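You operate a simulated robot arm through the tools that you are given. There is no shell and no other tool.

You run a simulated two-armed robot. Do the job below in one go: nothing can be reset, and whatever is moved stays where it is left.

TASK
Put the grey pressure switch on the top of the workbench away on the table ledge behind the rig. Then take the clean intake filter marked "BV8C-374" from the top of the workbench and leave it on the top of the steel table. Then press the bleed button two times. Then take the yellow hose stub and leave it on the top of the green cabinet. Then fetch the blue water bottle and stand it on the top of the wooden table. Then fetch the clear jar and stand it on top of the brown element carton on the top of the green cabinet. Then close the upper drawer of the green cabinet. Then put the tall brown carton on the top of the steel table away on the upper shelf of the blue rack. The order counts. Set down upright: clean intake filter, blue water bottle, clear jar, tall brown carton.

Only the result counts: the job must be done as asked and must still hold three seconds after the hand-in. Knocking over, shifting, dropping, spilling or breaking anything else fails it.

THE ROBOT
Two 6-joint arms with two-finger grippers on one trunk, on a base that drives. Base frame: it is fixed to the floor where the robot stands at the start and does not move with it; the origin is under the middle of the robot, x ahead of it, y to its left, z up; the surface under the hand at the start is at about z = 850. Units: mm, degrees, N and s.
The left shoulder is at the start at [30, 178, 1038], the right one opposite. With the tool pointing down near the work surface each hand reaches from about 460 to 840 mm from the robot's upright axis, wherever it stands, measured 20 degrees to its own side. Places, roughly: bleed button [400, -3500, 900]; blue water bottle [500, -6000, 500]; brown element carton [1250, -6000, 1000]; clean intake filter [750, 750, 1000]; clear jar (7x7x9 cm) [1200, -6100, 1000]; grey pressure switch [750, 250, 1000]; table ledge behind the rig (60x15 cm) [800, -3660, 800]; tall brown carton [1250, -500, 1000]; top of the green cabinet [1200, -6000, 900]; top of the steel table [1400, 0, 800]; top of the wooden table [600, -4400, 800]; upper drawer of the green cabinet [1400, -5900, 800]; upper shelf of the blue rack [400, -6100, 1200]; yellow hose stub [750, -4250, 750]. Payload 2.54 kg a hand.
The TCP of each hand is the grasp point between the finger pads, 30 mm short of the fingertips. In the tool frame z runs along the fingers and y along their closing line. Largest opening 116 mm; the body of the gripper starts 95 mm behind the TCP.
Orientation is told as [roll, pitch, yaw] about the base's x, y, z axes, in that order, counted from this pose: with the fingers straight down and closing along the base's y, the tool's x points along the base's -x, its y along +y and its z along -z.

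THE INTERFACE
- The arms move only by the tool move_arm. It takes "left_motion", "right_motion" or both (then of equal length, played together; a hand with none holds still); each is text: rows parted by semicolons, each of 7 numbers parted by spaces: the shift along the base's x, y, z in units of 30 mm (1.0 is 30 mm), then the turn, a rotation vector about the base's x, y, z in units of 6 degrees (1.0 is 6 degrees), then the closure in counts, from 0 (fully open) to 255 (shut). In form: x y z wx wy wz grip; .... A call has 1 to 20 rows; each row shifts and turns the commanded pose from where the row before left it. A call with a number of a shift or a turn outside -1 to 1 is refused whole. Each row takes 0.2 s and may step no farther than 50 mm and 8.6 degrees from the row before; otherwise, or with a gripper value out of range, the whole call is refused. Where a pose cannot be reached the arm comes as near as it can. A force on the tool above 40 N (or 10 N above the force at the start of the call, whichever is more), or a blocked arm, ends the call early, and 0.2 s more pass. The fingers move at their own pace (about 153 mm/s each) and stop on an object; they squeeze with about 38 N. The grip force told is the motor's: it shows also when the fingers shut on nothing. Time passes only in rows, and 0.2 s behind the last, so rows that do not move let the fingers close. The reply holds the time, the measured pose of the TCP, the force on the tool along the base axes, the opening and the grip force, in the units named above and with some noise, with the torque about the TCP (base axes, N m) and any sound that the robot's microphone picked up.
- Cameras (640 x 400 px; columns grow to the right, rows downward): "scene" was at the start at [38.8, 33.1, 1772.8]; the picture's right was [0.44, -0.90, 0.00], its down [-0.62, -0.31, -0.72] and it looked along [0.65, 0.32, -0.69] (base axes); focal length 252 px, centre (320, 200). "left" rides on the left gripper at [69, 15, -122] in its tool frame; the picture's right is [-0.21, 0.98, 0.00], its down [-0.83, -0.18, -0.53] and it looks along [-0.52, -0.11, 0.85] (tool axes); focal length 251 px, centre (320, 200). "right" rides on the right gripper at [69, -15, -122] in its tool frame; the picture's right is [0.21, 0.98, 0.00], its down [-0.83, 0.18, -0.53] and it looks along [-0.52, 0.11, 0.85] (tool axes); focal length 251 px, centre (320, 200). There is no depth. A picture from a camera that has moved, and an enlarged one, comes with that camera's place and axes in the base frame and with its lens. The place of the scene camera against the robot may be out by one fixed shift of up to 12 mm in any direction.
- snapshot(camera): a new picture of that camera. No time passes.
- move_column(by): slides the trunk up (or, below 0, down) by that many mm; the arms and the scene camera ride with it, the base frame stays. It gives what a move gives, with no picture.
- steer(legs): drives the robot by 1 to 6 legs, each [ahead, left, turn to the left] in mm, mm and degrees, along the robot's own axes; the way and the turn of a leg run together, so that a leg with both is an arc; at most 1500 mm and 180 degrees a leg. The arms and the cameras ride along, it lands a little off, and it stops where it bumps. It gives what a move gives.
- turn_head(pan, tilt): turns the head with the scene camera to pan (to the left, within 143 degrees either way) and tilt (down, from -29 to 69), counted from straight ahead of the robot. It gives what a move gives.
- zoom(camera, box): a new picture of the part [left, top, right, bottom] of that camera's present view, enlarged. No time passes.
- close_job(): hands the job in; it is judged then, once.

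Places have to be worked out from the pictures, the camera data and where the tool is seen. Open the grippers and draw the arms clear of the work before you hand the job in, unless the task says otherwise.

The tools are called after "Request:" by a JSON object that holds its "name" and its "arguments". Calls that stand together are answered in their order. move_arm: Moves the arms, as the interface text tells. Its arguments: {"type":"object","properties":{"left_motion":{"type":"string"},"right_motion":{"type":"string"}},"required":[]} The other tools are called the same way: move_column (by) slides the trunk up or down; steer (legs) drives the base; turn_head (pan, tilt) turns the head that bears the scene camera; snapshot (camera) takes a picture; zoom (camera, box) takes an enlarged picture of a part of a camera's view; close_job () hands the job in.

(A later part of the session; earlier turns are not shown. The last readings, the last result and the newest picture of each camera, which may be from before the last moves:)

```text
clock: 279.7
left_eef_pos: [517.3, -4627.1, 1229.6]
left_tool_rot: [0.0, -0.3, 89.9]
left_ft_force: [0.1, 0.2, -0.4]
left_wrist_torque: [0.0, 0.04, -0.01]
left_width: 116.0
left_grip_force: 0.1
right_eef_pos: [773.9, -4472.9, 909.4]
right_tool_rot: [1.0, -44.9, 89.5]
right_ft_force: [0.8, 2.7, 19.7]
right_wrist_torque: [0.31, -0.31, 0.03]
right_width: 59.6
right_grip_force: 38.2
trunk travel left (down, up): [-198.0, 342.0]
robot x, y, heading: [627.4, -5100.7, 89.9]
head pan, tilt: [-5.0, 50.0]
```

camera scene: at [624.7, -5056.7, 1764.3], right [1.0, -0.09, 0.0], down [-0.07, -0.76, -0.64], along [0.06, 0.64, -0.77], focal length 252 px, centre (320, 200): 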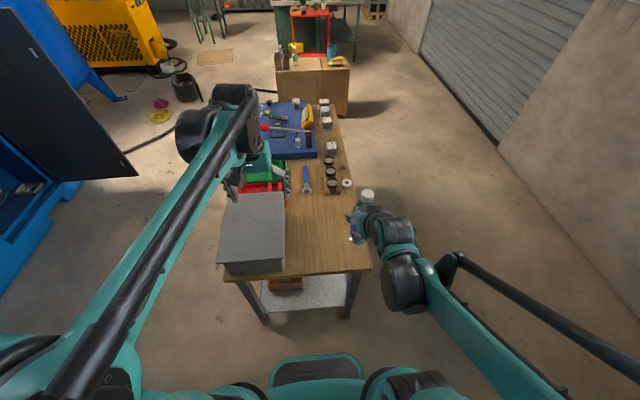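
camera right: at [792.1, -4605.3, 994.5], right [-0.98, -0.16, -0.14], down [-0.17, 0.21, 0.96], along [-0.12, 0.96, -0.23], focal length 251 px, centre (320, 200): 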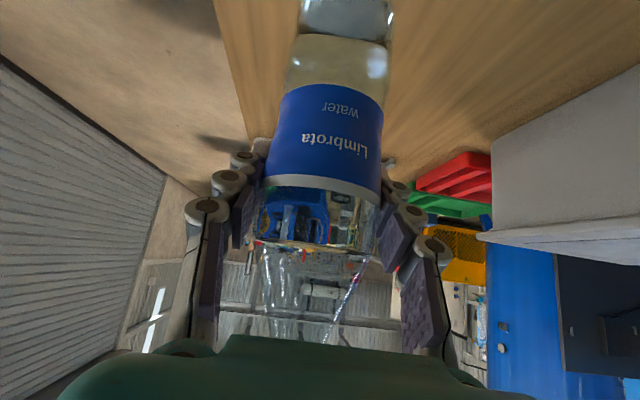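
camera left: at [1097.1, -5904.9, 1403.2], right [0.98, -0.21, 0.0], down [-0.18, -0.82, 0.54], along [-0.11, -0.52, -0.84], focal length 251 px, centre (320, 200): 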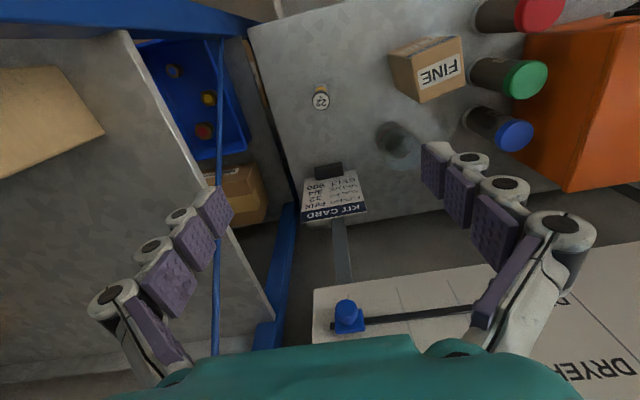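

The bottle touches the table (force reversed). I open the fingers and check.

Request:
{"name": "move_arm", "arguments": {"right_motion": "0 0 0 0 0 0 180;0 0 0 0 0 0 90;0 0 0 0 0 0 60;0 0 0 0 0 0 60"}}

Request:
{"name": "snapshot", "arguments": {"camera": "right"}}

Request:
{"name": "zoom", "arguments": {"camera": "scene", "box": [310, 180, 390, 250]}}

```text
clock: 280.7
left_eef_pos: [518.3, -4625.7, 1229.5]
left_tool_rot: [0.0, -0.2, 89.8]
left_ft_force: [0.0, -0.2, 0.4]
left_wrist_torque: [-0.01, 0.0, 0.01]
left_width: 116.1
left_grip_force: 0.0
right_eef_pos: [774.6, -4472.8, 907.7]
right_tool_rot: [1.0, -44.8, 89.5]
right_ft_force: [0.2, 0.7, 0.0]
right_wrist_torque: [-0.01, 0.01, 0.02]
right_width: 88.9
right_grip_force: 0.0
trunk travel left (down, up): [-198.0, 342.0]
robot x, y, heading: [623.6, -5100.9, 89.9]
head pan, tilt: [-5.0, 50.0]
```

```text
taken
camera right: at [792.1, -4606.4, 943.5], right [-0.98, -0.16, -0.14], down [-0.17, 0.21, 0.96], along [-0.12, 0.97, -0.23], focal length 251 px, centre (320, 200)
```

right: 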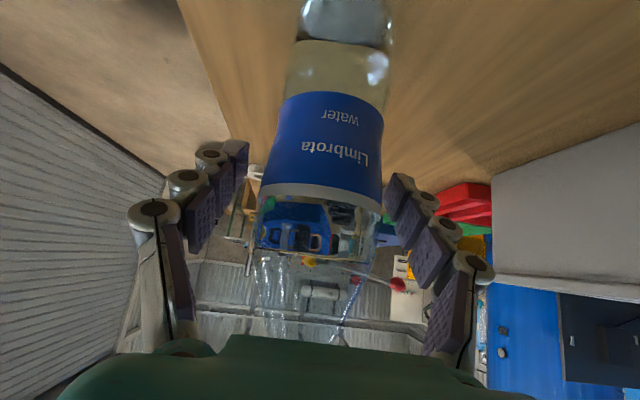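

```text
5.71 times, centred on (350, 215) of scene
camera zoom: at [624.4, -5057.2, 1712.3], right [1.0, -0.09, 0.0], down [-0.07, -0.76, -0.64], along [0.06, 0.64, -0.77], focal length 1442 px, centre (149, 114)
```

zoom: 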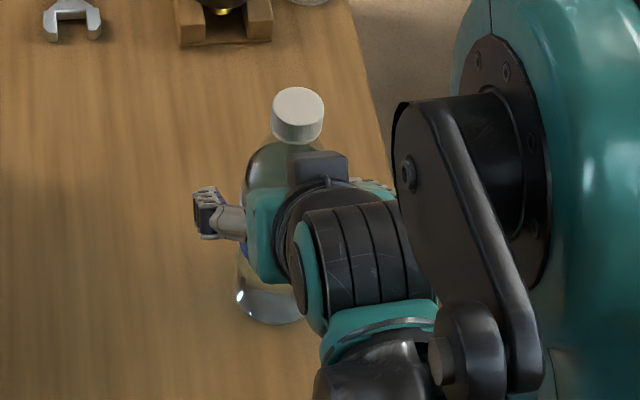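

The bottle stands free. I raise the trunk so the fingers slide up past it.

Request:
{"name": "move_column", "arguments": {"by": 60}}

Request:
{"name": "snapshot", "arguments": {"camera": "right"}}

Request:
{"name": "move_column", "arguments": {"by": 138}}

Request:
{"name": "snapshot", "arguments": {"camera": "scene"}}

```text
clock: 281.7
left_eef_pos: [517.1, -4626.2, 1289.3]
left_tool_rot: [0.1, -0.2, 89.9]
left_ft_force: [-0.5, 0.1, 0.3]
left_wrist_torque: [0.0, 0.0, -0.01]
left_width: 116.1
left_grip_force: 0.2
right_eef_pos: [774.8, -4472.5, 967.5]
right_tool_rot: [1.0, -44.7, 89.6]
right_ft_force: [0.6, 0.7, 0.2]
right_wrist_torque: [0.02, 0.02, -0.02]
right_width: 89.1
right_grip_force: 0.1
trunk travel left (down, up): [-258.0, 282.0]
robot x, y, heading: [620.4, -5099.9, 90.1]
head pan, tilt: [-5.0, 50.0]
```

```text
taken
camera right: at [792.1, -4606.1, 1003.3], right [-0.98, -0.16, -0.14], down [-0.17, 0.21, 0.96], along [-0.12, 0.97, -0.23], focal length 251 px, centre (320, 200)
```

right: 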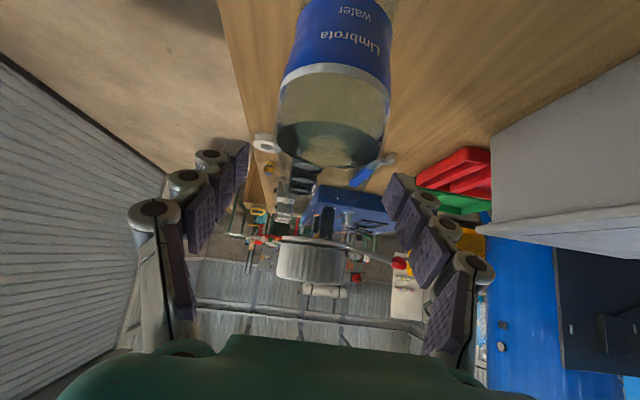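

```text
clock: 283.3
left_eef_pos: [517.3, -4625.3, 1426.3]
left_tool_rot: [0.2, -0.2, 90.0]
left_ft_force: [0.6, 0.5, -1.4]
left_wrist_torque: [-0.04, -0.01, -0.02]
left_width: 116.0
left_grip_force: 0.0
right_eef_pos: [775.3, -4472.5, 1105.6]
right_tool_rot: [0.9, -44.8, 89.6]
right_ft_force: [-0.6, -0.8, -0.9]
right_wrist_torque: [-0.04, 0.0, 0.01]
right_width: 88.7
right_grip_force: 0.0
trunk travel left (down, up): [-396.0, 144.0]
robot x, y, heading: [623.6, -5100.1, 90.3]
head pan, tilt: [-5.0, 50.0]
```

```text
taken
camera scene: at [624.5, -5056.8, 1910.1], right [1.0, -0.09, 0.0], down [-0.07, -0.76, -0.64], along [0.06, 0.64, -0.77], focal length 252 px, centre (320, 200)
```

scene: 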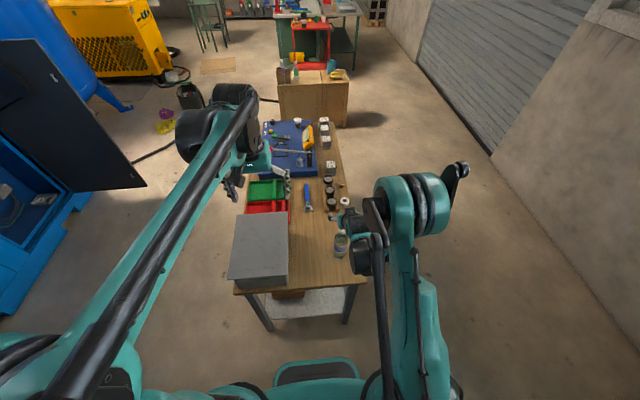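

The bottle stands on the wooden table. I bring the right hand back to pointing down and draw it in.

Request:
{"name": "move_arm", "arguments": {"right_motion": "0 -0.4 0.5 -0.94 0 0 0;0 -0.4 0.5 -0.94 0 0 0;0 -0.4 0.5 -0.94 0 0 0;0 -0.4 0.5 -0.94 0 0 0;0 -0.4 0.5 -0.94 0 0 0;0 -0.4 0.5 -0.94 0 0 0;0 -0.4 0.5 -0.94 0 0 0;0.2 -0.4 0.5 -0.94 0 0 0;0.5 -0.4 0.5 0 0 0 0;0.5 -0.4 0.5 0 0 0 0;0.5 -0.2 0.5 0 0 0 0"}}

Request:
{"name": "steer", "arguments": {"legs": [[-40, 0, 0], [0, 0, -180], [0, 770, 0]]}}

Request:
{"name": "move_column", "arguments": {"by": -46}}

Request:
{"name": "turn_head", "arguments": {"pan": 0, "tilt": 45}}

Request:
{"name": "snapshot", "arguments": {"camera": "scene"}}

```text
clock: 285.7
left_eef_pos: [517.3, -4626.0, 1427.1]
left_tool_rot: [0.1, -0.2, 90.0]
left_ft_force: [-0.6, 0.7, 0.5]
left_wrist_torque: [0.0, 0.0, -0.03]
left_width: 115.9
left_grip_force: 0.2
right_eef_pos: [827.0, -4597.6, 1269.3]
right_tool_rot: [0.7, 0.3, 89.6]
right_ft_force: [-0.5, 0.2, 0.3]
right_wrist_torque: [0.0, 0.0, 0.03]
right_width: 115.9
right_grip_force: 0.1
trunk travel left (down, up): [-396.0, 144.0]
robot x, y, heading: [624.7, -5101.1, 89.8]
head pan, tilt: [-5.0, 50.0]
```

```text
clock: 297.8
left_eef_pos: [1497.9, -5635.5, 1427.4]
left_tool_rot: [0.1, -0.2, -91.4]
left_ft_force: [-0.4, -0.4, 0.3]
left_wrist_torque: [-0.02, 0.01, 0.01]
left_width: 116.1
left_grip_force: 0.0
right_eef_pos: [1188.5, -5658.0, 1270.0]
right_tool_rot: [0.7, 0.4, -91.3]
right_ft_force: [-0.2, 0.2, 0.0]
right_wrist_torque: [-0.02, 0.01, -0.01]
right_width: 116.0
right_grip_force: 0.0
trunk travel left (down, up): [-396.0, 144.0]
robot x, y, heading: [1403.6, -5157.8, -91.4]
head pan, tilt: [-5.0, 50.0]
```

```text
clock: 298.7
left_eef_pos: [1496.0, -5635.6, 1382.8]
left_tool_rot: [0.1, -0.3, -91.3]
left_ft_force: [-0.9, 0.1, 0.7]
left_wrist_torque: [-0.01, -0.02, -0.02]
left_width: 115.9
left_grip_force: 0.1
right_eef_pos: [1188.0, -5658.1, 1224.8]
right_tool_rot: [0.7, 0.2, -91.4]
right_ft_force: [-0.7, -0.3, -0.5]
right_wrist_torque: [-0.04, -0.03, 0.0]
right_width: 116.1
right_grip_force: 0.1
trunk travel left (down, up): [-350.0, 190.0]
robot x, y, heading: [1401.2, -5159.7, -91.3]
head pan, tilt: [-5.0, 50.0]
```

```text
clock: 299.4
left_eef_pos: [1495.9, -5635.6, 1379.9]
left_tool_rot: [0.0, -0.2, -91.3]
left_ft_force: [-1.6, 0.1, -0.9]
left_wrist_torque: [0.0, -0.02, -0.02]
left_width: 116.1
left_grip_force: 0.0
right_eef_pos: [1189.4, -5658.1, 1224.2]
right_tool_rot: [0.7, 0.3, -91.4]
right_ft_force: [0.5, 0.5, 0.2]
right_wrist_torque: [0.0, 0.0, -0.04]
right_width: 116.2
right_grip_force: 0.0
trunk travel left (down, up): [-350.0, 190.0]
robot x, y, heading: [1396.8, -5159.4, -91.2]
head pan, tilt: [0.0, 45.0]
```

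```text
taken
camera scene: at [1395.4, -5213.2, 1871.2], right [-1.0, 0.02, 0.0], down [0.01, 0.71, -0.71], along [-0.01, -0.71, -0.71], focal length 252 px, centre (320, 200)
```

scene: 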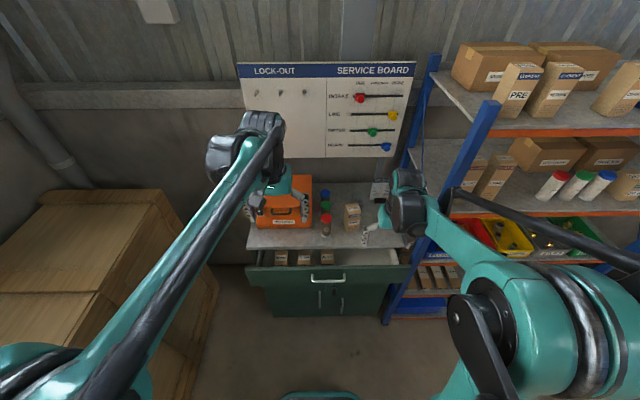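

I drive 230 mm up to the cabinet and view the jar with the right hand camera.

Request:
{"name": "steer", "arguments": {"legs": [[230, 0, 1.2]]}}

Request:
{"name": "snapshot", "arguments": {"camera": "right"}}

Request:
{"name": "snapshot", "arguments": {"camera": "scene"}}

```text
clock: 301.1
left_eef_pos: [1506.8, -5860.9, 1380.7]
left_tool_rot: [0.1, -0.1, -90.1]
left_ft_force: [-0.1, -0.1, 0.9]
left_wrist_torque: [0.01, -0.04, -0.02]
left_width: 116.2
left_grip_force: 0.1
right_eef_pos: [1197.8, -5889.4, 1224.2]
right_tool_rot: [0.7, 0.4, -90.2]
right_ft_force: [0.9, -1.4, -0.5]
right_wrist_torque: [0.0, -0.03, 0.02]
right_width: 116.2
right_grip_force: 0.1
trunk travel left (down, up): [-350.0, 190.0]
robot x, y, heading: [1398.6, -5385.5, -89.9]
head pan, tilt: [0.0, 45.0]
```

```text
taken
camera right: at [1181.9, -5819.9, 1344.6], right [0.98, 0.21, 0.01], down [0.17, -0.83, 0.53], along [0.12, -0.52, -0.85], focal length 251 px, centre (320, 200)
```

right: 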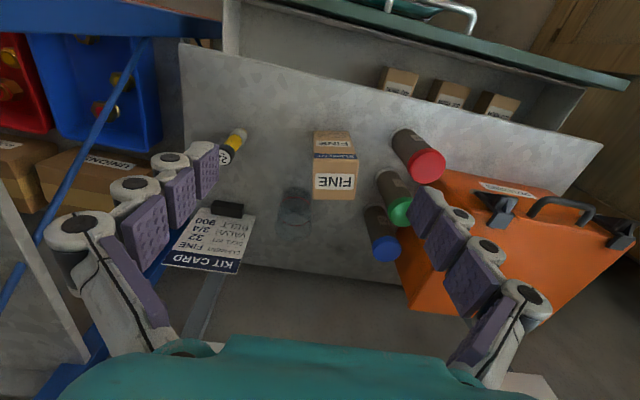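

```text
taken
camera scene: at [1394.6, -5440.1, 1871.2], right [-1.0, 0.0, 0.0], down [0.0, 0.71, -0.71], along [0.0, -0.71, -0.71], focal length 252 px, centre (320, 200)
```

scene: 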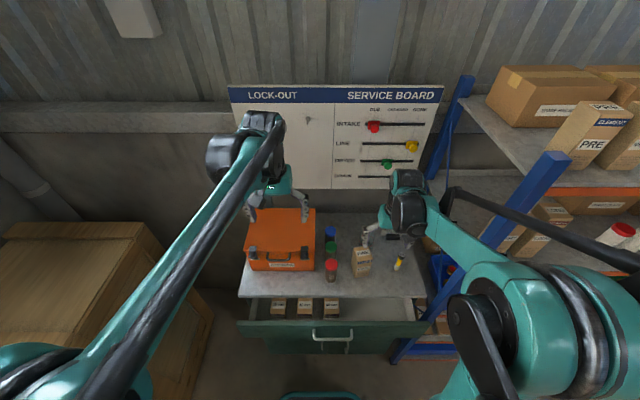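

Request:
{"name": "zoom", "arguments": {"camera": "right", "box": [220, 100, 420, 260]}}

Request:
{"name": "zoom", "arguments": {"camera": "scene", "box": [310, 210, 420, 300]}}

```text
2.50 times, centred on (320, 180) of right
camera zoom: at [1181.9, -5819.9, 1344.6], right [0.98, 0.21, 0.01], down [0.17, -0.83, 0.53], along [0.12, -0.52, -0.85], focal length 629 px, centre (320, 250)
```

zoom: 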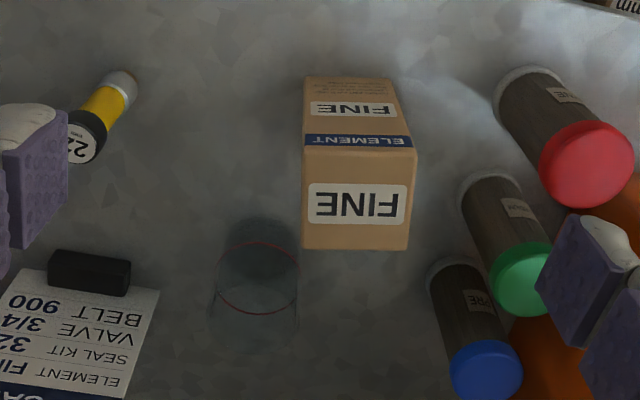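

```text
4.44 times, centred on (365, 255) of scene
camera zoom: at [1394.6, -5440.1, 1871.2], right [-1.0, 0.0, 0.0], down [0.0, 0.71, -0.71], along [0.0, -0.71, -0.71], focal length 1122 px, centre (120, -44)
```

zoom: 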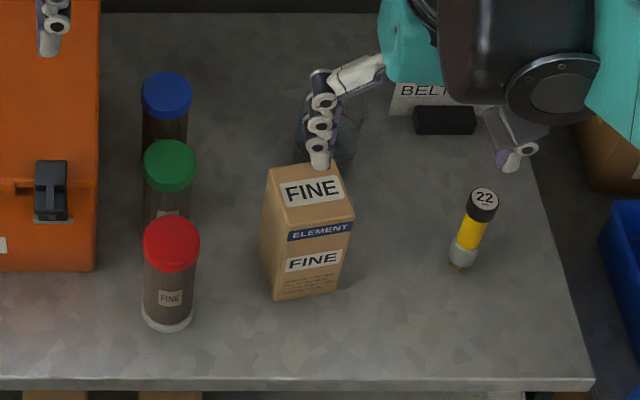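

Carton top centre ≈ (1237,-5967,1047); jar ≈ (1200,-6096). I move the right hand above the jar for a closer look.

Request:
{"name": "move_arm", "arguments": {"right_motion": "0 -0.986 0 0 0 0 0;0 -0.986 0 0 0 0 0;0 -0.986 0 0 0 0 0;0 -0.986 0 0 0 0 0;0 -0.986 0 0 0 0 0;0 -0.986 0 0 0 0 0;0 -0.986 0 0 0 0 0;0 0 -0.8 0 0 0 0;0 0 -0.8 0 0 0 0"}}

Request:
{"name": "snapshot", "arguments": {"camera": "right"}}

Request:
{"name": "snapshot", "arguments": {"camera": "scene"}}

```text
clock: 303.1
left_eef_pos: [1505.8, -5860.5, 1381.1]
left_tool_rot: [0.1, -0.2, -89.9]
left_ft_force: [-0.3, -0.5, 0.2]
left_wrist_torque: [0.03, 0.0, -0.02]
left_width: 116.0
left_grip_force: 0.1
right_eef_pos: [1196.6, -6099.1, 1175.7]
right_tool_rot: [0.7, 0.4, -90.3]
right_ft_force: [0.8, -1.4, 0.0]
right_wrist_torque: [0.0, 0.03, -0.02]
right_width: 115.9
right_grip_force: 0.2
trunk travel left (down, up): [-350.0, 190.0]
robot x, y, heading: [1399.5, -5386.7, -89.5]
head pan, tilt: [0.0, 45.0]
```

```text
taken
camera right: at [1180.7, -6028.8, 1295.8], right [0.98, 0.21, 0.01], down [0.17, -0.83, 0.53], along [0.12, -0.52, -0.85], focal length 251 px, centre (320, 200)
```

right: 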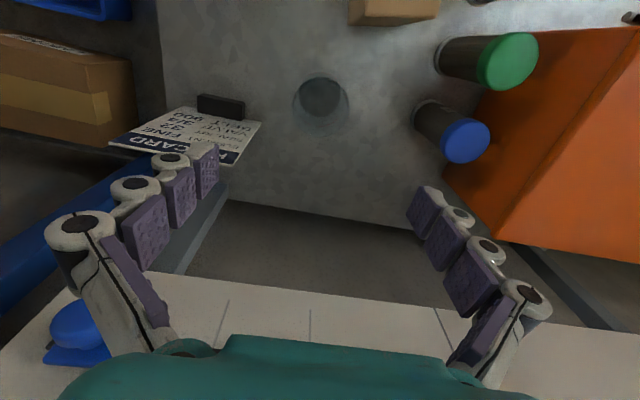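

```text
taken
camera scene: at [1394.3, -5441.3, 1871.1], right [-1.0, 0.0, 0.0], down [0.0, 0.71, -0.71], along [0.0, -0.71, -0.71], focal length 252 px, centre (320, 200)
```

scene: 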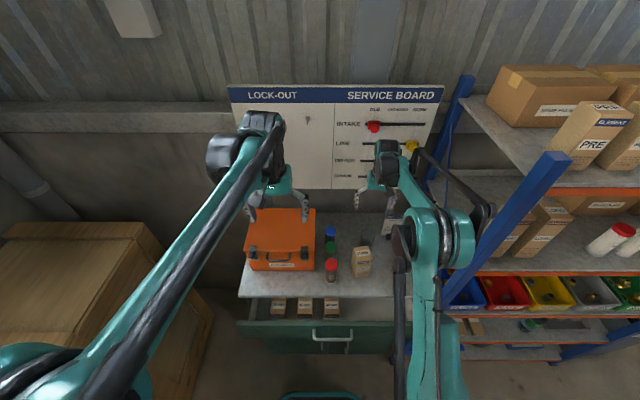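

Request:
{"name": "zoom", "arguments": {"camera": "right", "box": [260, 40, 400, 160]}}

```text
3.33 times, centred on (330, 100) of right
camera zoom: at [1180.7, -6028.8, 1295.8], right [0.98, 0.21, 0.01], down [0.17, -0.83, 0.53], along [0.12, -0.52, -0.85], focal length 838 px, centre (287, 533)
```

zoom: 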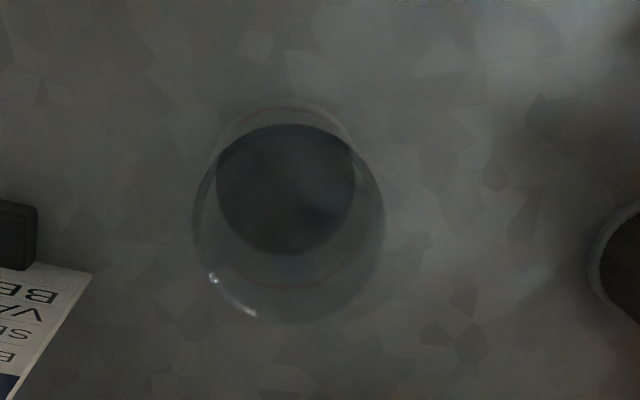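

Jar is centred at (1198,-6093). I descend to z≈975 and close on it.

Request:
{"name": "move_arm", "arguments": {"right_motion": "0.05 0.2 -0.9 -0.05 0 0 0;0 0 -0.9 -0.05 0 0 0;0 0 -0.9 0 0 0 0;0 0 -0.9 0 0 0 0;0 0 -0.9 0 0 0 0;0 0 -0.9 0 0 0 0;0 0 -0.9 0 0 0 0;0 0 -0.4 0 0 0 0"}}

Request:
{"name": "snapshot", "arguments": {"camera": "right"}}

```text
clock: 304.9
left_eef_pos: [1505.4, -5860.3, 1381.0]
left_tool_rot: [0.1, -0.1, -90.1]
left_ft_force: [0.4, 0.6, -0.3]
left_wrist_torque: [0.01, 0.04, -0.03]
left_width: 115.7
left_grip_force: 0.0
right_eef_pos: [1199.2, -6090.9, 973.5]
right_tool_rot: [0.7, -0.4, -90.1]
right_ft_force: [-0.1, 0.6, -0.2]
right_wrist_torque: [-0.02, 0.02, 0.03]
right_width: 115.9
right_grip_force: 0.0
trunk travel left (down, up): [-350.0, 190.0]
robot x, y, heading: [1398.1, -5386.3, -90.2]
head pan, tilt: [0.0, 45.0]
```

```text
taken
camera right: at [1182.5, -6019.0, 1093.1], right [0.98, 0.21, 0.01], down [0.17, -0.82, 0.54], along [0.12, -0.53, -0.84], focal length 251 px, centre (320, 200)
```

right: 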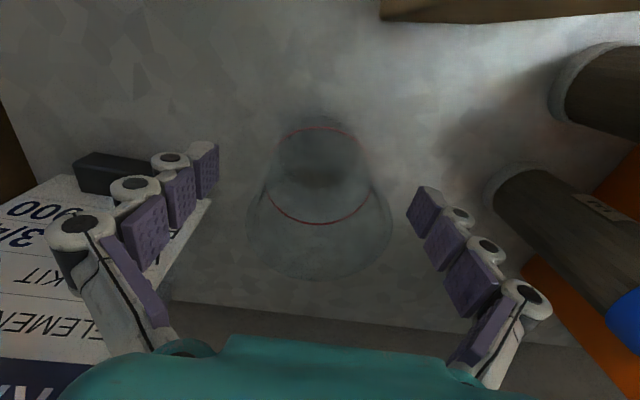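

The jar is centred between the fingers; I close gently and lift.

Request:
{"name": "move_arm", "arguments": {"right_motion": "0 0 0 0 0 0 60;0 0 0 0 0 0 90;0 0 0 0 0 0 255;0 0 0 0 0 0 255;0 0 0 0 0 0 255;0 0 0 0 0 0 255"}}

Request:
{"name": "snapshot", "arguments": {"camera": "right"}}

```text
clock: 306.3
left_eef_pos: [1505.3, -5860.0, 1381.2]
left_tool_rot: [0.1, -0.2, -90.0]
left_ft_force: [-0.8, 0.3, 0.6]
left_wrist_torque: [0.0, -0.02, -0.01]
left_width: 116.1
left_grip_force: 0.0
right_eef_pos: [1198.9, -6089.7, 973.9]
right_tool_rot: [0.7, -0.2, -90.2]
right_ft_force: [0.2, 0.4, 1.1]
right_wrist_torque: [0.02, 0.06, -0.05]
right_width: 62.1
right_grip_force: 37.7
trunk travel left (down, up): [-350.0, 190.0]
robot x, y, heading: [1400.4, -5383.8, -89.6]
head pan, tilt: [0.0, 45.0]
```

```text
taken
camera right: at [1182.5, -6018.8, 1093.5], right [0.98, 0.21, 0.01], down [0.17, -0.82, 0.54], along [0.12, -0.53, -0.84], focal length 251 px, centre (320, 200)
```

right: 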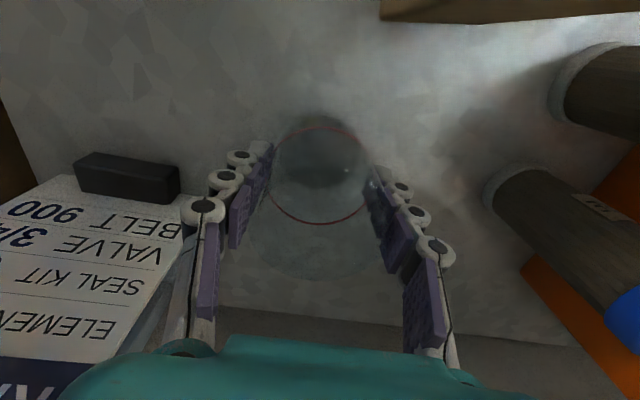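

Gripped at 62 mm. I lift straight up.

Request:
{"name": "move_arm", "arguments": {"right_motion": "0 0 0.3 0 0 0 255;0 0 0.6 0 0 0 255;0 0 0.8 0 0 0 255;0 0 0.8 0 0 0 255;0 0 0.8 0 0 0 255;0 0 0.8 0 0 0 255;0 0 0.8 0 0 0 255;0 0 0.8 0 0 0 255;0 0 0.6 0 0 0 255;0 0 0.4 0 0 0 255"}}

Request:
{"name": "snapshot", "arguments": {"camera": "right"}}

Request:
{"name": "zoom", "arguments": {"camera": "scene", "box": [310, 150, 430, 300]}}

```text
clock: 308.5
left_eef_pos: [1506.6, -5860.6, 1380.6]
left_tool_rot: [0.2, -0.2, -90.0]
left_ft_force: [0.2, 0.5, -0.1]
left_wrist_torque: [0.01, -0.03, 0.0]
left_width: 116.0
left_grip_force: 0.1
right_eef_pos: [1198.6, -6090.5, 1176.0]
right_tool_rot: [0.7, -0.4, -90.2]
right_ft_force: [0.8, 0.8, -0.5]
right_wrist_torque: [0.01, 0.01, -0.01]
right_width: 61.9
right_grip_force: 38.1
trunk travel left (down, up): [-350.0, 190.0]
robot x, y, heading: [1398.9, -5386.2, -89.9]
head pan, tilt: [0.0, 45.0]
```

```text
taken
camera right: at [1183.4, -6019.9, 1296.5], right [0.98, 0.21, 0.01], down [0.17, -0.82, 0.54], along [0.12, -0.53, -0.84], focal length 251 px, centre (320, 200)
```

right: 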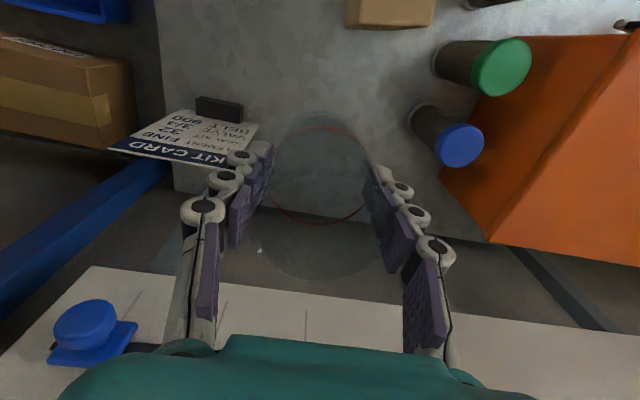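

```text
2.67 times, centred on (370, 225) of scene
camera zoom: at [1394.5, -5439.7, 1871.2], right [-1.0, 0.0, 0.0], down [0.0, 0.71, -0.71], along [0.0, -0.71, -0.71], focal length 673 px, centre (187, 133)
```

zoom: 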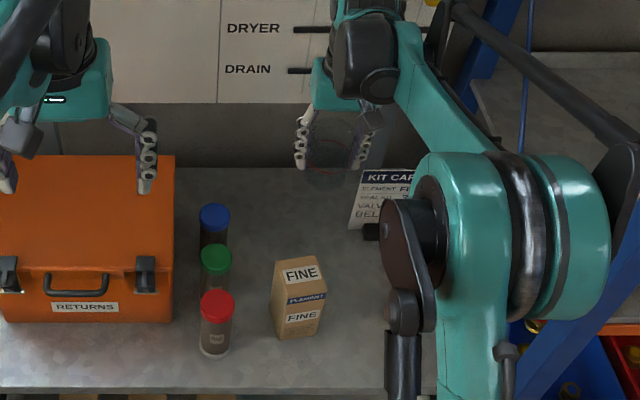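

I zoom on the carton at the picture's edge to refine its place.

Request:
{"name": "zoom", "arguments": {"camera": "right", "box": [330, 0, 450, 60]}}

Request:
{"name": "zoom", "arguments": {"camera": "scene", "box": [350, 235, 380, 280]}}

```text
5.33 times, centred on (390, 30) of right
camera zoom: at [1183.4, -6019.9, 1296.5], right [0.98, 0.21, 0.01], down [0.17, -0.82, 0.54], along [0.12, -0.53, -0.84], focal length 1341 px, centre (-53, 1107)
```

zoom: 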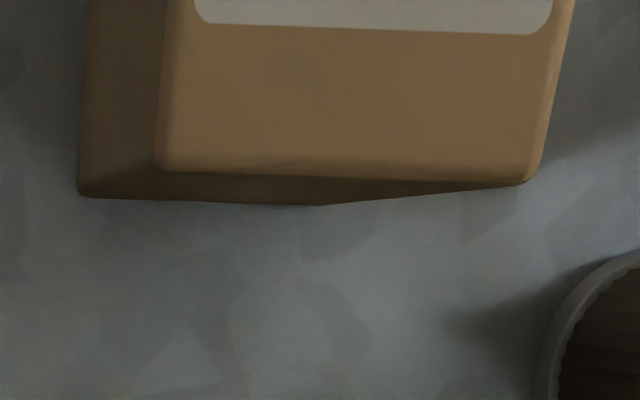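

```text
8.89 times, centred on (365, 258) of scene
camera zoom: at [1394.5, -5439.7, 1871.2], right [-1.0, 0.0, 0.0], down [0.0, 0.71, -0.71], along [0.0, -0.71, -0.71], focal length 2243 px, centre (-80, -311)
```

zoom: 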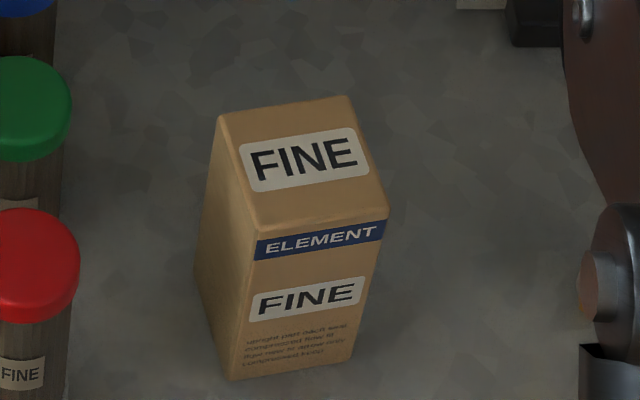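

Request:
{"name": "zoom", "arguments": {"camera": "right", "box": [230, 100, 410, 300]}}

```text
2.00 times, centred on (320, 200) of right
camera zoom: at [1183.4, -6019.9, 1296.5], right [0.98, 0.21, 0.01], down [0.17, -0.82, 0.54], along [0.12, -0.53, -0.84], focal length 503 px, centre (320, 200)
```

zoom: 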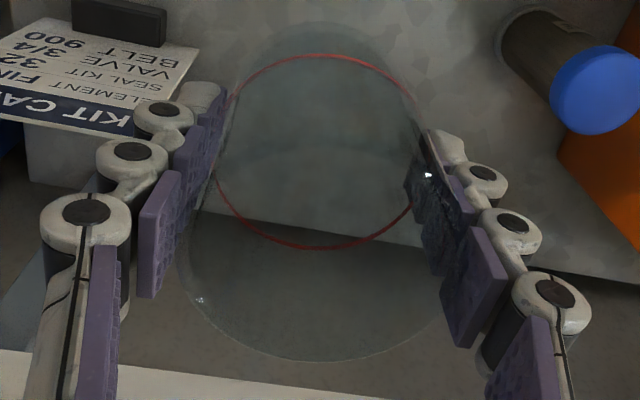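

The jar is centred on the TCP. I move it over the carton centre (1238.5,-5969).

Request:
{"name": "move_arm", "arguments": {"right_motion": "0.22 0.675 0 0 0 0 255;0.22 0.675 0 0 0 0 255;0.22 0.675 0 0 0 0 255;0.22 0.675 0 0 0 0 255;0.22 0.675 0 0 0 0 255;0.23 0.675 0 0 0 0 255;0 0 0 0 0 0 255"}}

Request:
{"name": "snapshot", "arguments": {"camera": "right"}}

Request:
{"name": "zoom", "arguments": {"camera": "scene", "box": [320, 190, 410, 290]}}

```text
clock: 310.1
left_eef_pos: [1505.8, -5861.3, 1381.3]
left_tool_rot: [0.2, -0.2, -89.9]
left_ft_force: [-0.4, -0.3, 0.4]
left_wrist_torque: [-0.01, 0.01, 0.03]
left_width: 116.0
left_grip_force: 0.1
right_eef_pos: [1239.2, -5969.7, 1176.6]
right_tool_rot: [0.7, -0.3, -90.1]
right_ft_force: [-0.6, 0.1, -0.9]
right_wrist_torque: [0.04, -0.03, -0.02]
right_width: 62.2
right_grip_force: 38.2
trunk travel left (down, up): [-350.0, 190.0]
robot x, y, heading: [1397.2, -5386.7, -89.9]
head pan, tilt: [0.0, 45.0]
```

```text
taken
camera right: at [1223.0, -5898.9, 1296.2], right [0.98, 0.21, 0.01], down [0.17, -0.82, 0.54], along [0.12, -0.53, -0.84], focal length 251 px, centre (320, 200)
```

right: 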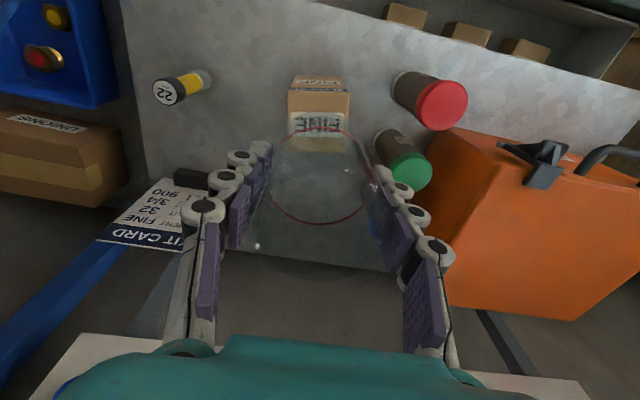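

```text
4.00 times, centred on (365, 240) of scene
camera zoom: at [1394.2, -5440.9, 1871.1], right [-1.0, 0.0, 0.0], down [0.0, 0.71, -0.71], along [0.0, -0.71, -0.71], focal length 1010 px, centre (140, 40)
```

zoom: 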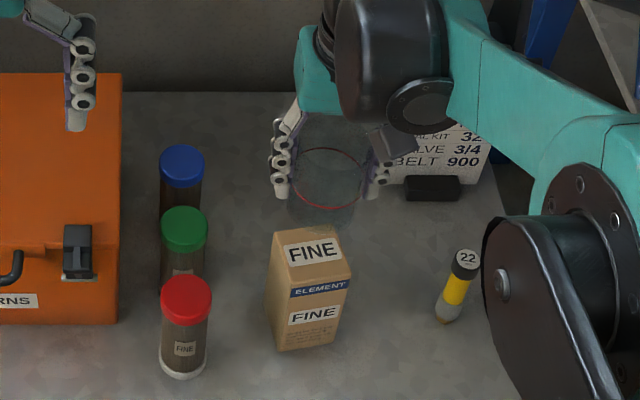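

Aligned. I lower to just above the carton and creep down to contact.

Request:
{"name": "move_arm", "arguments": {"right_motion": "-0.02 0.05 -0.6 0 0 0 255;0 0 -0.6 0 0 0 255;0 0 -0.4 0 0 0 255;0 0 -0.15 0 0 0 255"}}

Request:
{"name": "zoom", "arguments": {"camera": "right", "box": [230, 60, 410, 260]}}

Request:
{"name": "zoom", "arguments": {"camera": "scene", "box": [330, 200, 400, 290]}}

```text
clock: 311.1
left_eef_pos: [1505.4, -5860.2, 1381.5]
left_tool_rot: [0.0, -0.3, -90.0]
left_ft_force: [-0.7, -0.6, 0.6]
left_wrist_torque: [0.01, -0.03, -0.03]
left_width: 115.9
left_grip_force: 0.0
right_eef_pos: [1238.5, -5970.1, 1122.6]
right_tool_rot: [0.7, -0.3, -90.2]
right_ft_force: [-0.3, 0.4, -0.9]
right_wrist_torque: [-0.03, -0.01, 0.02]
right_width: 61.8
right_grip_force: 38.0
trunk travel left (down, up): [-350.0, 190.0]
robot x, y, heading: [1396.7, -5386.1, -90.3]
head pan, tilt: [0.0, 45.0]
```

```text
2.00 times, centred on (320, 160) of right
camera zoom: at [1222.5, -5897.7, 1242.9], right [0.98, 0.21, 0.01], down [0.17, -0.82, 0.54], along [0.12, -0.53, -0.84], focal length 503 px, centre (320, 280)
```

zoom: 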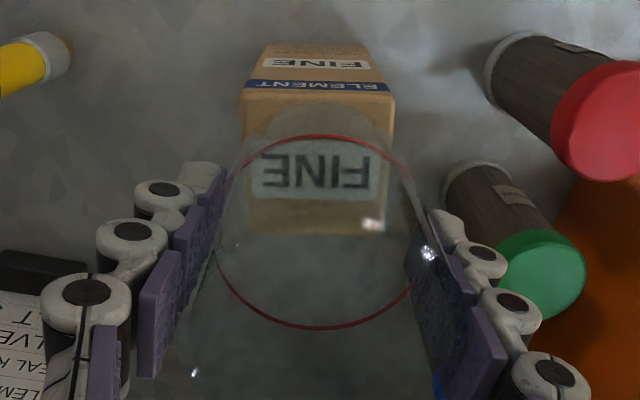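

```text
4.44 times, centred on (365, 245) of scene
camera zoom: at [1394.4, -5440.4, 1871.2], right [-1.0, 0.0, 0.0], down [0.0, 0.71, -0.71], along [0.0, -0.71, -0.71], focal length 1122 px, centre (120, 0)
```

zoom: 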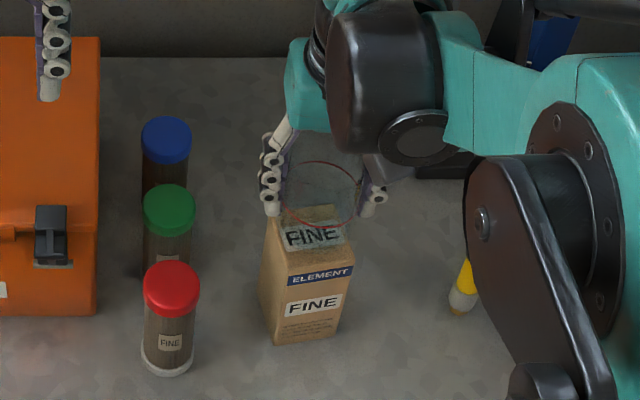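

The carton centre looks ~4 mm nearer; I shift and creep to contact.

Request:
{"name": "move_arm", "arguments": {"right_motion": "0.02 0.14 0 0 0 0 255;0 0 -0.08 0 0 0 255;0 0 -0.06 0 0 0 255;0 0 -0.05 0 0 0 255"}}

```text
clock: 312.1
left_eef_pos: [1506.3, -5859.9, 1380.2]
left_tool_rot: [0.2, -0.3, -90.0]
left_ft_force: [-1.0, 0.3, -0.3]
left_wrist_torque: [-0.02, 0.01, -0.05]
left_width: 116.1
left_grip_force: 0.1
right_eef_pos: [1240.3, -5966.6, 1117.9]
right_tool_rot: [0.6, -0.3, -90.1]
right_ft_force: [-1.0, -0.3, -0.5]
right_wrist_torque: [0.05, -0.01, -0.04]
right_width: 61.9
right_grip_force: 38.3
trunk travel left (down, up): [-350.0, 190.0]
robot x, y, heading: [1395.1, -5382.9, -90.1]
head pan, tilt: [0.0, 45.0]
```

Request:
{"name": "move_arm", "arguments": {"right_motion": "0 0 -0.05 0 0 0 255;0 0 -0.05 0 0 0 255;0 0 -0.05 0 0 0 255"}}

```text
clock: 312.9
left_eef_pos: [1505.1, -5859.3, 1380.5]
left_tool_rot: [0.1, -0.3, -90.0]
left_ft_force: [-0.1, 0.5, 0.1]
left_wrist_torque: [0.0, 0.02, -0.02]
left_width: 115.9
left_grip_force: 0.0
right_eef_pos: [1238.5, -5964.0, 1113.7]
right_tool_rot: [0.7, -0.3, -90.3]
right_ft_force: [0.5, 0.8, 0.1]
right_wrist_torque: [0.0, 0.0, -0.01]
right_width: 61.8
right_grip_force: 37.5
trunk travel left (down, up): [-350.0, 190.0]
robot x, y, heading: [1403.2, -5386.7, -89.9]
head pan, tilt: [0.0, 45.0]
```

Request:
{"name": "move_arm", "arguments": {"right_motion": "0 0 -0.04 0 0 0 255;0 0 -0.04 0 0 0 255"}}

Request:
{"name": "move_arm", "arguments": {"right_motion": "0 0 -0.04 0 0 0 255;0 0 -0.04 0 0 0 255"}}

```text
clock: 313.5
left_eef_pos: [1505.3, -5859.3, 1381.1]
left_tool_rot: [0.1, -0.2, -90.0]
left_ft_force: [0.5, -0.2, 0.4]
left_wrist_torque: [-0.02, 0.02, 0.01]
left_width: 115.9
left_grip_force: 0.0
right_eef_pos: [1239.2, -5963.8, 1110.6]
right_tool_rot: [0.7, -0.3, -90.2]
right_ft_force: [-0.3, 0.5, -1.3]
right_wrist_torque: [0.02, -0.02, 0.0]
right_width: 62.1
right_grip_force: 37.6
trunk travel left (down, up): [-350.0, 190.0]
robot x, y, heading: [1397.1, -5388.5, -89.9]
head pan, tilt: [0.0, 45.0]
```

```text
clock: 314.1
left_eef_pos: [1506.1, -5860.4, 1380.7]
left_tool_rot: [0.1, -0.3, -89.9]
left_ft_force: [-0.8, -0.2, 1.1]
left_wrist_torque: [0.03, -0.05, -0.02]
left_width: 116.3
left_grip_force: 0.1
right_eef_pos: [1238.9, -5963.9, 1108.0]
right_tool_rot: [0.9, -0.3, -90.2]
right_ft_force: [-0.2, -0.5, -1.5]
right_wrist_torque: [-0.02, -0.03, -0.01]
right_width: 61.9
right_grip_force: 37.9
trunk travel left (down, up): [-350.0, 190.0]
robot x, y, heading: [1398.2, -5385.7, -89.9]
head pan, tilt: [0.0, 45.0]
```

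Request:
{"name": "zoom", "arguments": {"camera": "right", "box": [230, 60, 410, 260]}}

Request:
{"name": "zoom", "arguments": {"camera": "scene", "box": [340, 220, 390, 290]}}

```text
2.00 times, centred on (320, 160) of right
camera zoom: at [1223.4, -5893.2, 1228.4], right [0.98, 0.21, 0.01], down [0.17, -0.82, 0.54], along [0.12, -0.53, -0.84], focal length 503 px, centre (320, 280)
```

zoom: 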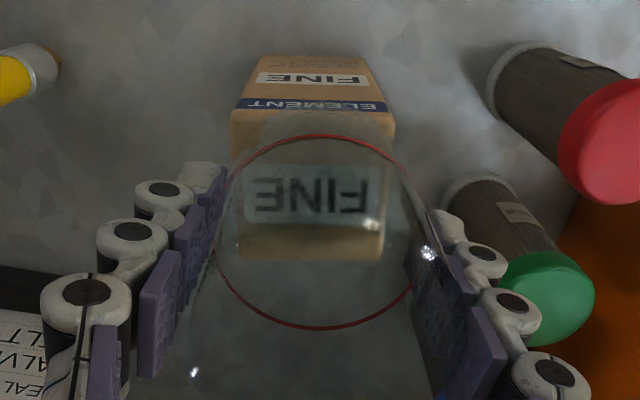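

```text
5.71 times, centred on (365, 255) of scene
camera zoom: at [1394.5, -5440.1, 1871.2], right [-1.0, 0.0, 0.0], down [0.0, 0.71, -0.71], along [0.0, -0.71, -0.71], focal length 1442 px, centre (63, -114)
```

zoom: 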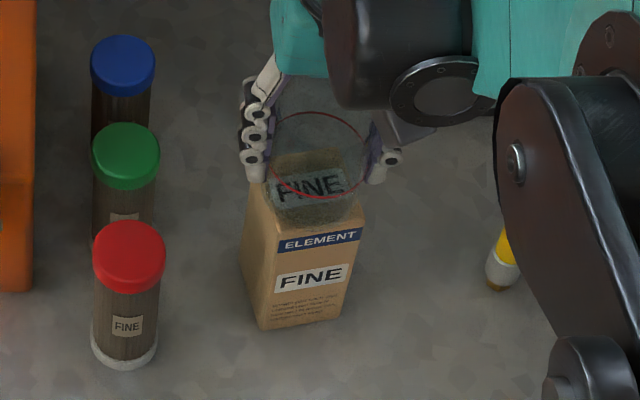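

Re-measuring gives carton centre y≈-5970, so I shift back 5 mm and keep creeping down.

Request:
{"name": "move_arm", "arguments": {"right_motion": "-0.02 -0.18 0 0 0 0 255;0 0 -0.04 0 0 0 255;0 0 -0.04 0 0 0 255"}}

Request:
{"name": "move_arm", "arguments": {"right_motion": "0 0 -0.04 0 0 0 255;0 0 -0.04 0 0 0 255;0 0 -0.04 0 0 0 255"}}

```text
clock: 314.9
left_eef_pos: [1505.0, -5858.9, 1380.3]
left_tool_rot: [0.2, -0.2, -90.0]
left_ft_force: [-0.7, -0.1, 0.8]
left_wrist_torque: [-0.01, 0.05, 0.01]
left_width: 115.9
left_grip_force: 0.1
right_eef_pos: [1239.8, -5969.2, 1104.4]
right_tool_rot: [0.7, -0.3, -90.3]
right_ft_force: [0.0, -0.1, -0.7]
right_wrist_torque: [0.01, 0.0, 0.02]
right_width: 61.9
right_grip_force: 37.4
trunk travel left (down, up): [-350.0, 190.0]
robot x, y, heading: [1399.9, -5384.0, -90.0]
head pan, tilt: [0.0, 45.0]
```

```text
clock: 315.7
left_eef_pos: [1506.6, -5859.2, 1380.4]
left_tool_rot: [0.1, -0.3, -90.0]
left_ft_force: [-0.3, 0.2, 0.2]
left_wrist_torque: [0.02, -0.01, 0.01]
left_width: 115.8
left_grip_force: 0.1
right_eef_pos: [1239.2, -5968.9, 1103.8]
right_tool_rot: [0.8, -0.4, -90.2]
right_ft_force: [-1.1, -0.9, 9.4]
right_wrist_torque: [-0.02, 0.29, 0.0]
right_width: 62.0
right_grip_force: 38.1
trunk travel left (down, up): [-350.0, 190.0]
robot x, y, heading: [1400.5, -5386.8, -90.0]
head pan, tilt: [0.0, 45.0]
```

Contact (9 N) at z≈1104. I check the seat before releasing.

Request:
{"name": "zoom", "arguments": {"camera": "right", "box": [230, 60, 410, 260]}}

Request:
{"name": "zoom", "arguments": {"camera": "scene", "box": [340, 220, 390, 290]}}

```text
2.00 times, centred on (320, 160) of right
camera zoom: at [1223.0, -5897.9, 1223.4], right [0.98, 0.21, 0.01], down [0.17, -0.82, 0.54], along [0.12, -0.53, -0.84], focal length 503 px, centre (320, 280)
```

zoom: 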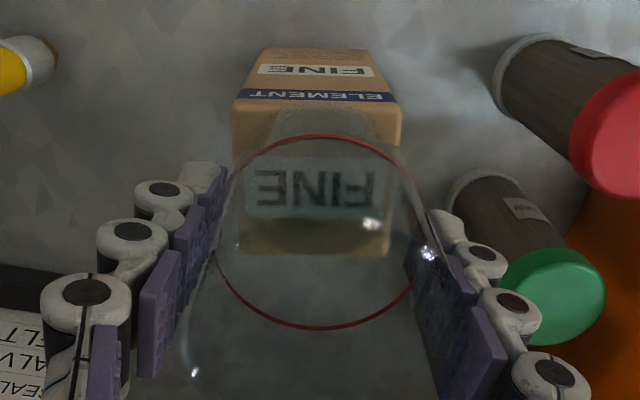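

```text
5.71 times, centred on (365, 255) of scene
camera zoom: at [1394.8, -5439.1, 1871.3], right [-1.0, 0.0, 0.0], down [0.0, 0.71, -0.71], along [0.0, -0.71, -0.71], focal length 1442 px, centre (63, -114)
```

zoom: 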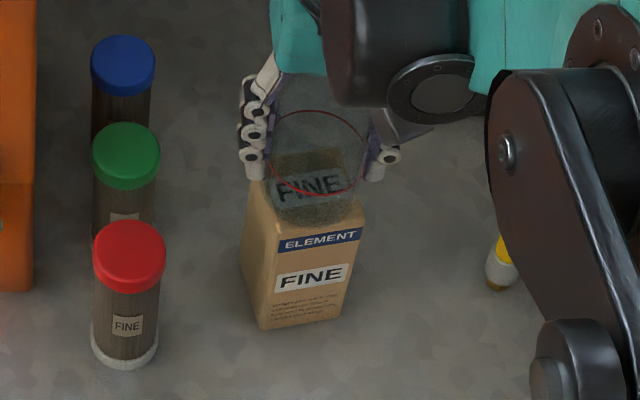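

The jar sits well over the carton top. I open gradually.

Request:
{"name": "move_arm", "arguments": {"right_motion": "0 0 0 0 0 0 108;0 0 0 0 0 0 100;0 0 0 0 0 0 90;0 0 0 0 0 0 80;0 0 0 0 0 0 70"}}

Request:
{"name": "zoom", "arguments": {"camera": "right", "box": [230, 60, 410, 260]}}

Request:
{"name": "zoom", "arguments": {"camera": "scene", "box": [340, 220, 390, 290]}}

```text
clock: 316.9
left_eef_pos: [1507.3, -5860.5, 1380.3]
left_tool_rot: [0.1, -0.1, -89.9]
left_ft_force: [0.5, 0.2, 0.3]
left_wrist_torque: [0.01, 0.03, 0.0]
left_width: 116.1
left_grip_force: 0.1
right_eef_pos: [1237.8, -5970.1, 1102.6]
right_tool_rot: [0.7, -0.3, -90.2]
right_ft_force: [0.0, -0.4, 0.4]
right_wrist_torque: [0.02, 0.02, 0.01]
right_width: 84.1
right_grip_force: 0.2
trunk travel left (down, up): [-350.0, 190.0]
robot x, y, heading: [1402.3, -5379.7, -90.0]
head pan, tilt: [0.0, 45.0]
```

```text
2.00 times, centred on (320, 160) of right
camera zoom: at [1222.9, -5898.4, 1222.8], right [0.98, 0.21, 0.01], down [0.17, -0.82, 0.54], along [0.12, -0.53, -0.84], focal length 503 px, centre (320, 280)
```

zoom: 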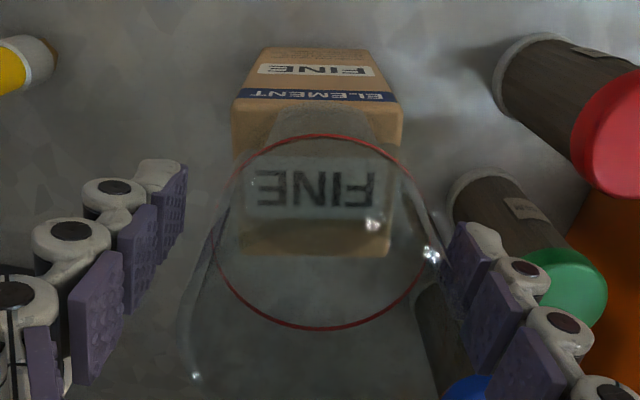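

```text
5.71 times, centred on (365, 255) of scene
camera zoom: at [1394.5, -5440.1, 1871.2], right [-1.0, 0.0, 0.0], down [0.0, 0.71, -0.71], along [0.0, -0.71, -0.71], focal length 1442 px, centre (63, -114)
```

zoom: 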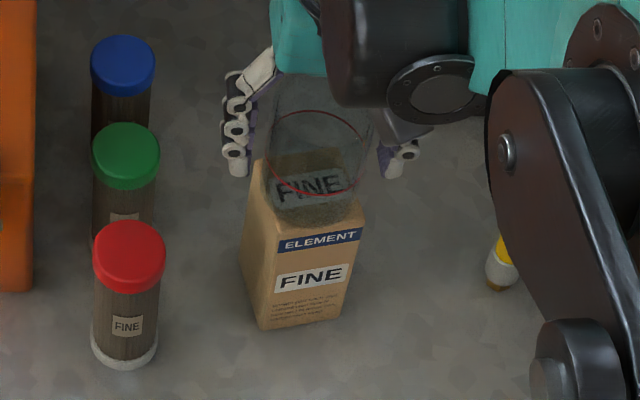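

The jar stays put. I raise the hand straight up, then back.

Request:
{"name": "move_arm", "arguments": {"right_motion": "0 0 0.4 0 0 0 60;0 0 0.7 0 0 0 60;0 0 0.8 0 0 0 50;0 0 0.8 0 0 0 50;0 0 0.8 0 0 0 50;0 0 0.8 0 0 0 50;0 0 0.8 0 0 0 50;0 0 0.8 0 0 0 50"}}

Request:
{"name": "zoom", "arguments": {"camera": "scene", "box": [320, 190, 410, 290]}}

Request:
{"name": "snapshot", "arguments": {"camera": "right"}}

```text
clock: 318.7
left_eef_pos: [1505.8, -5859.3, 1380.1]
left_tool_rot: [0.1, -0.2, -90.1]
left_ft_force: [0.0, -0.2, 0.6]
left_wrist_torque: [-0.03, 0.01, -0.01]
left_width: 116.0
left_grip_force: 0.1
right_eef_pos: [1238.3, -5968.0, 1279.6]
right_tool_rot: [0.7, -0.3, -90.1]
right_ft_force: [-0.1, 0.1, 0.0]
right_wrist_torque: [-0.03, 0.0, -0.02]
right_width: 93.4
right_grip_force: 0.0
trunk travel left (down, up): [-350.0, 190.0]
robot x, y, heading: [1402.5, -5383.5, -89.9]
head pan, tilt: [0.0, 45.0]
```

```text
4.00 times, centred on (365, 240) of scene
camera zoom: at [1394.6, -5439.3, 1871.2], right [-1.0, 0.0, 0.0], down [0.0, 0.71, -0.71], along [0.0, -0.71, -0.71], focal length 1010 px, centre (140, 40)
```

zoom: 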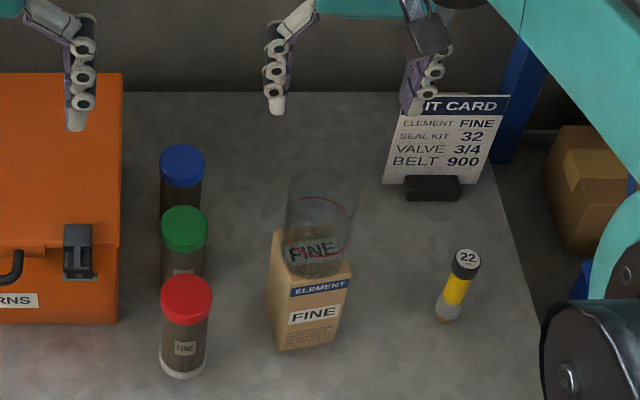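

```text
taken
camera right: at [1222.9, -5897.4, 1400.7], right [0.98, 0.21, 0.01], down [0.17, -0.82, 0.54], along [0.12, -0.53, -0.84], focal length 251 px, centre (320, 200)
```

right: 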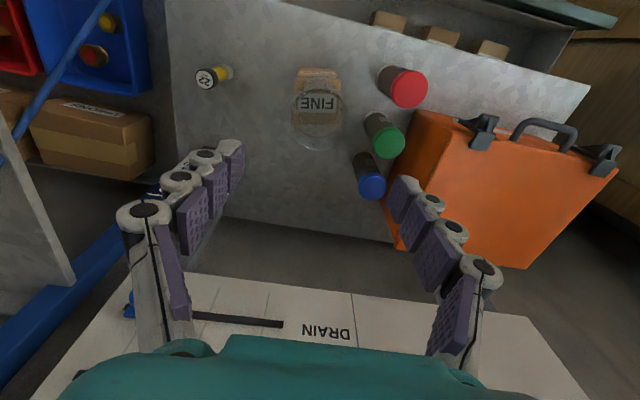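

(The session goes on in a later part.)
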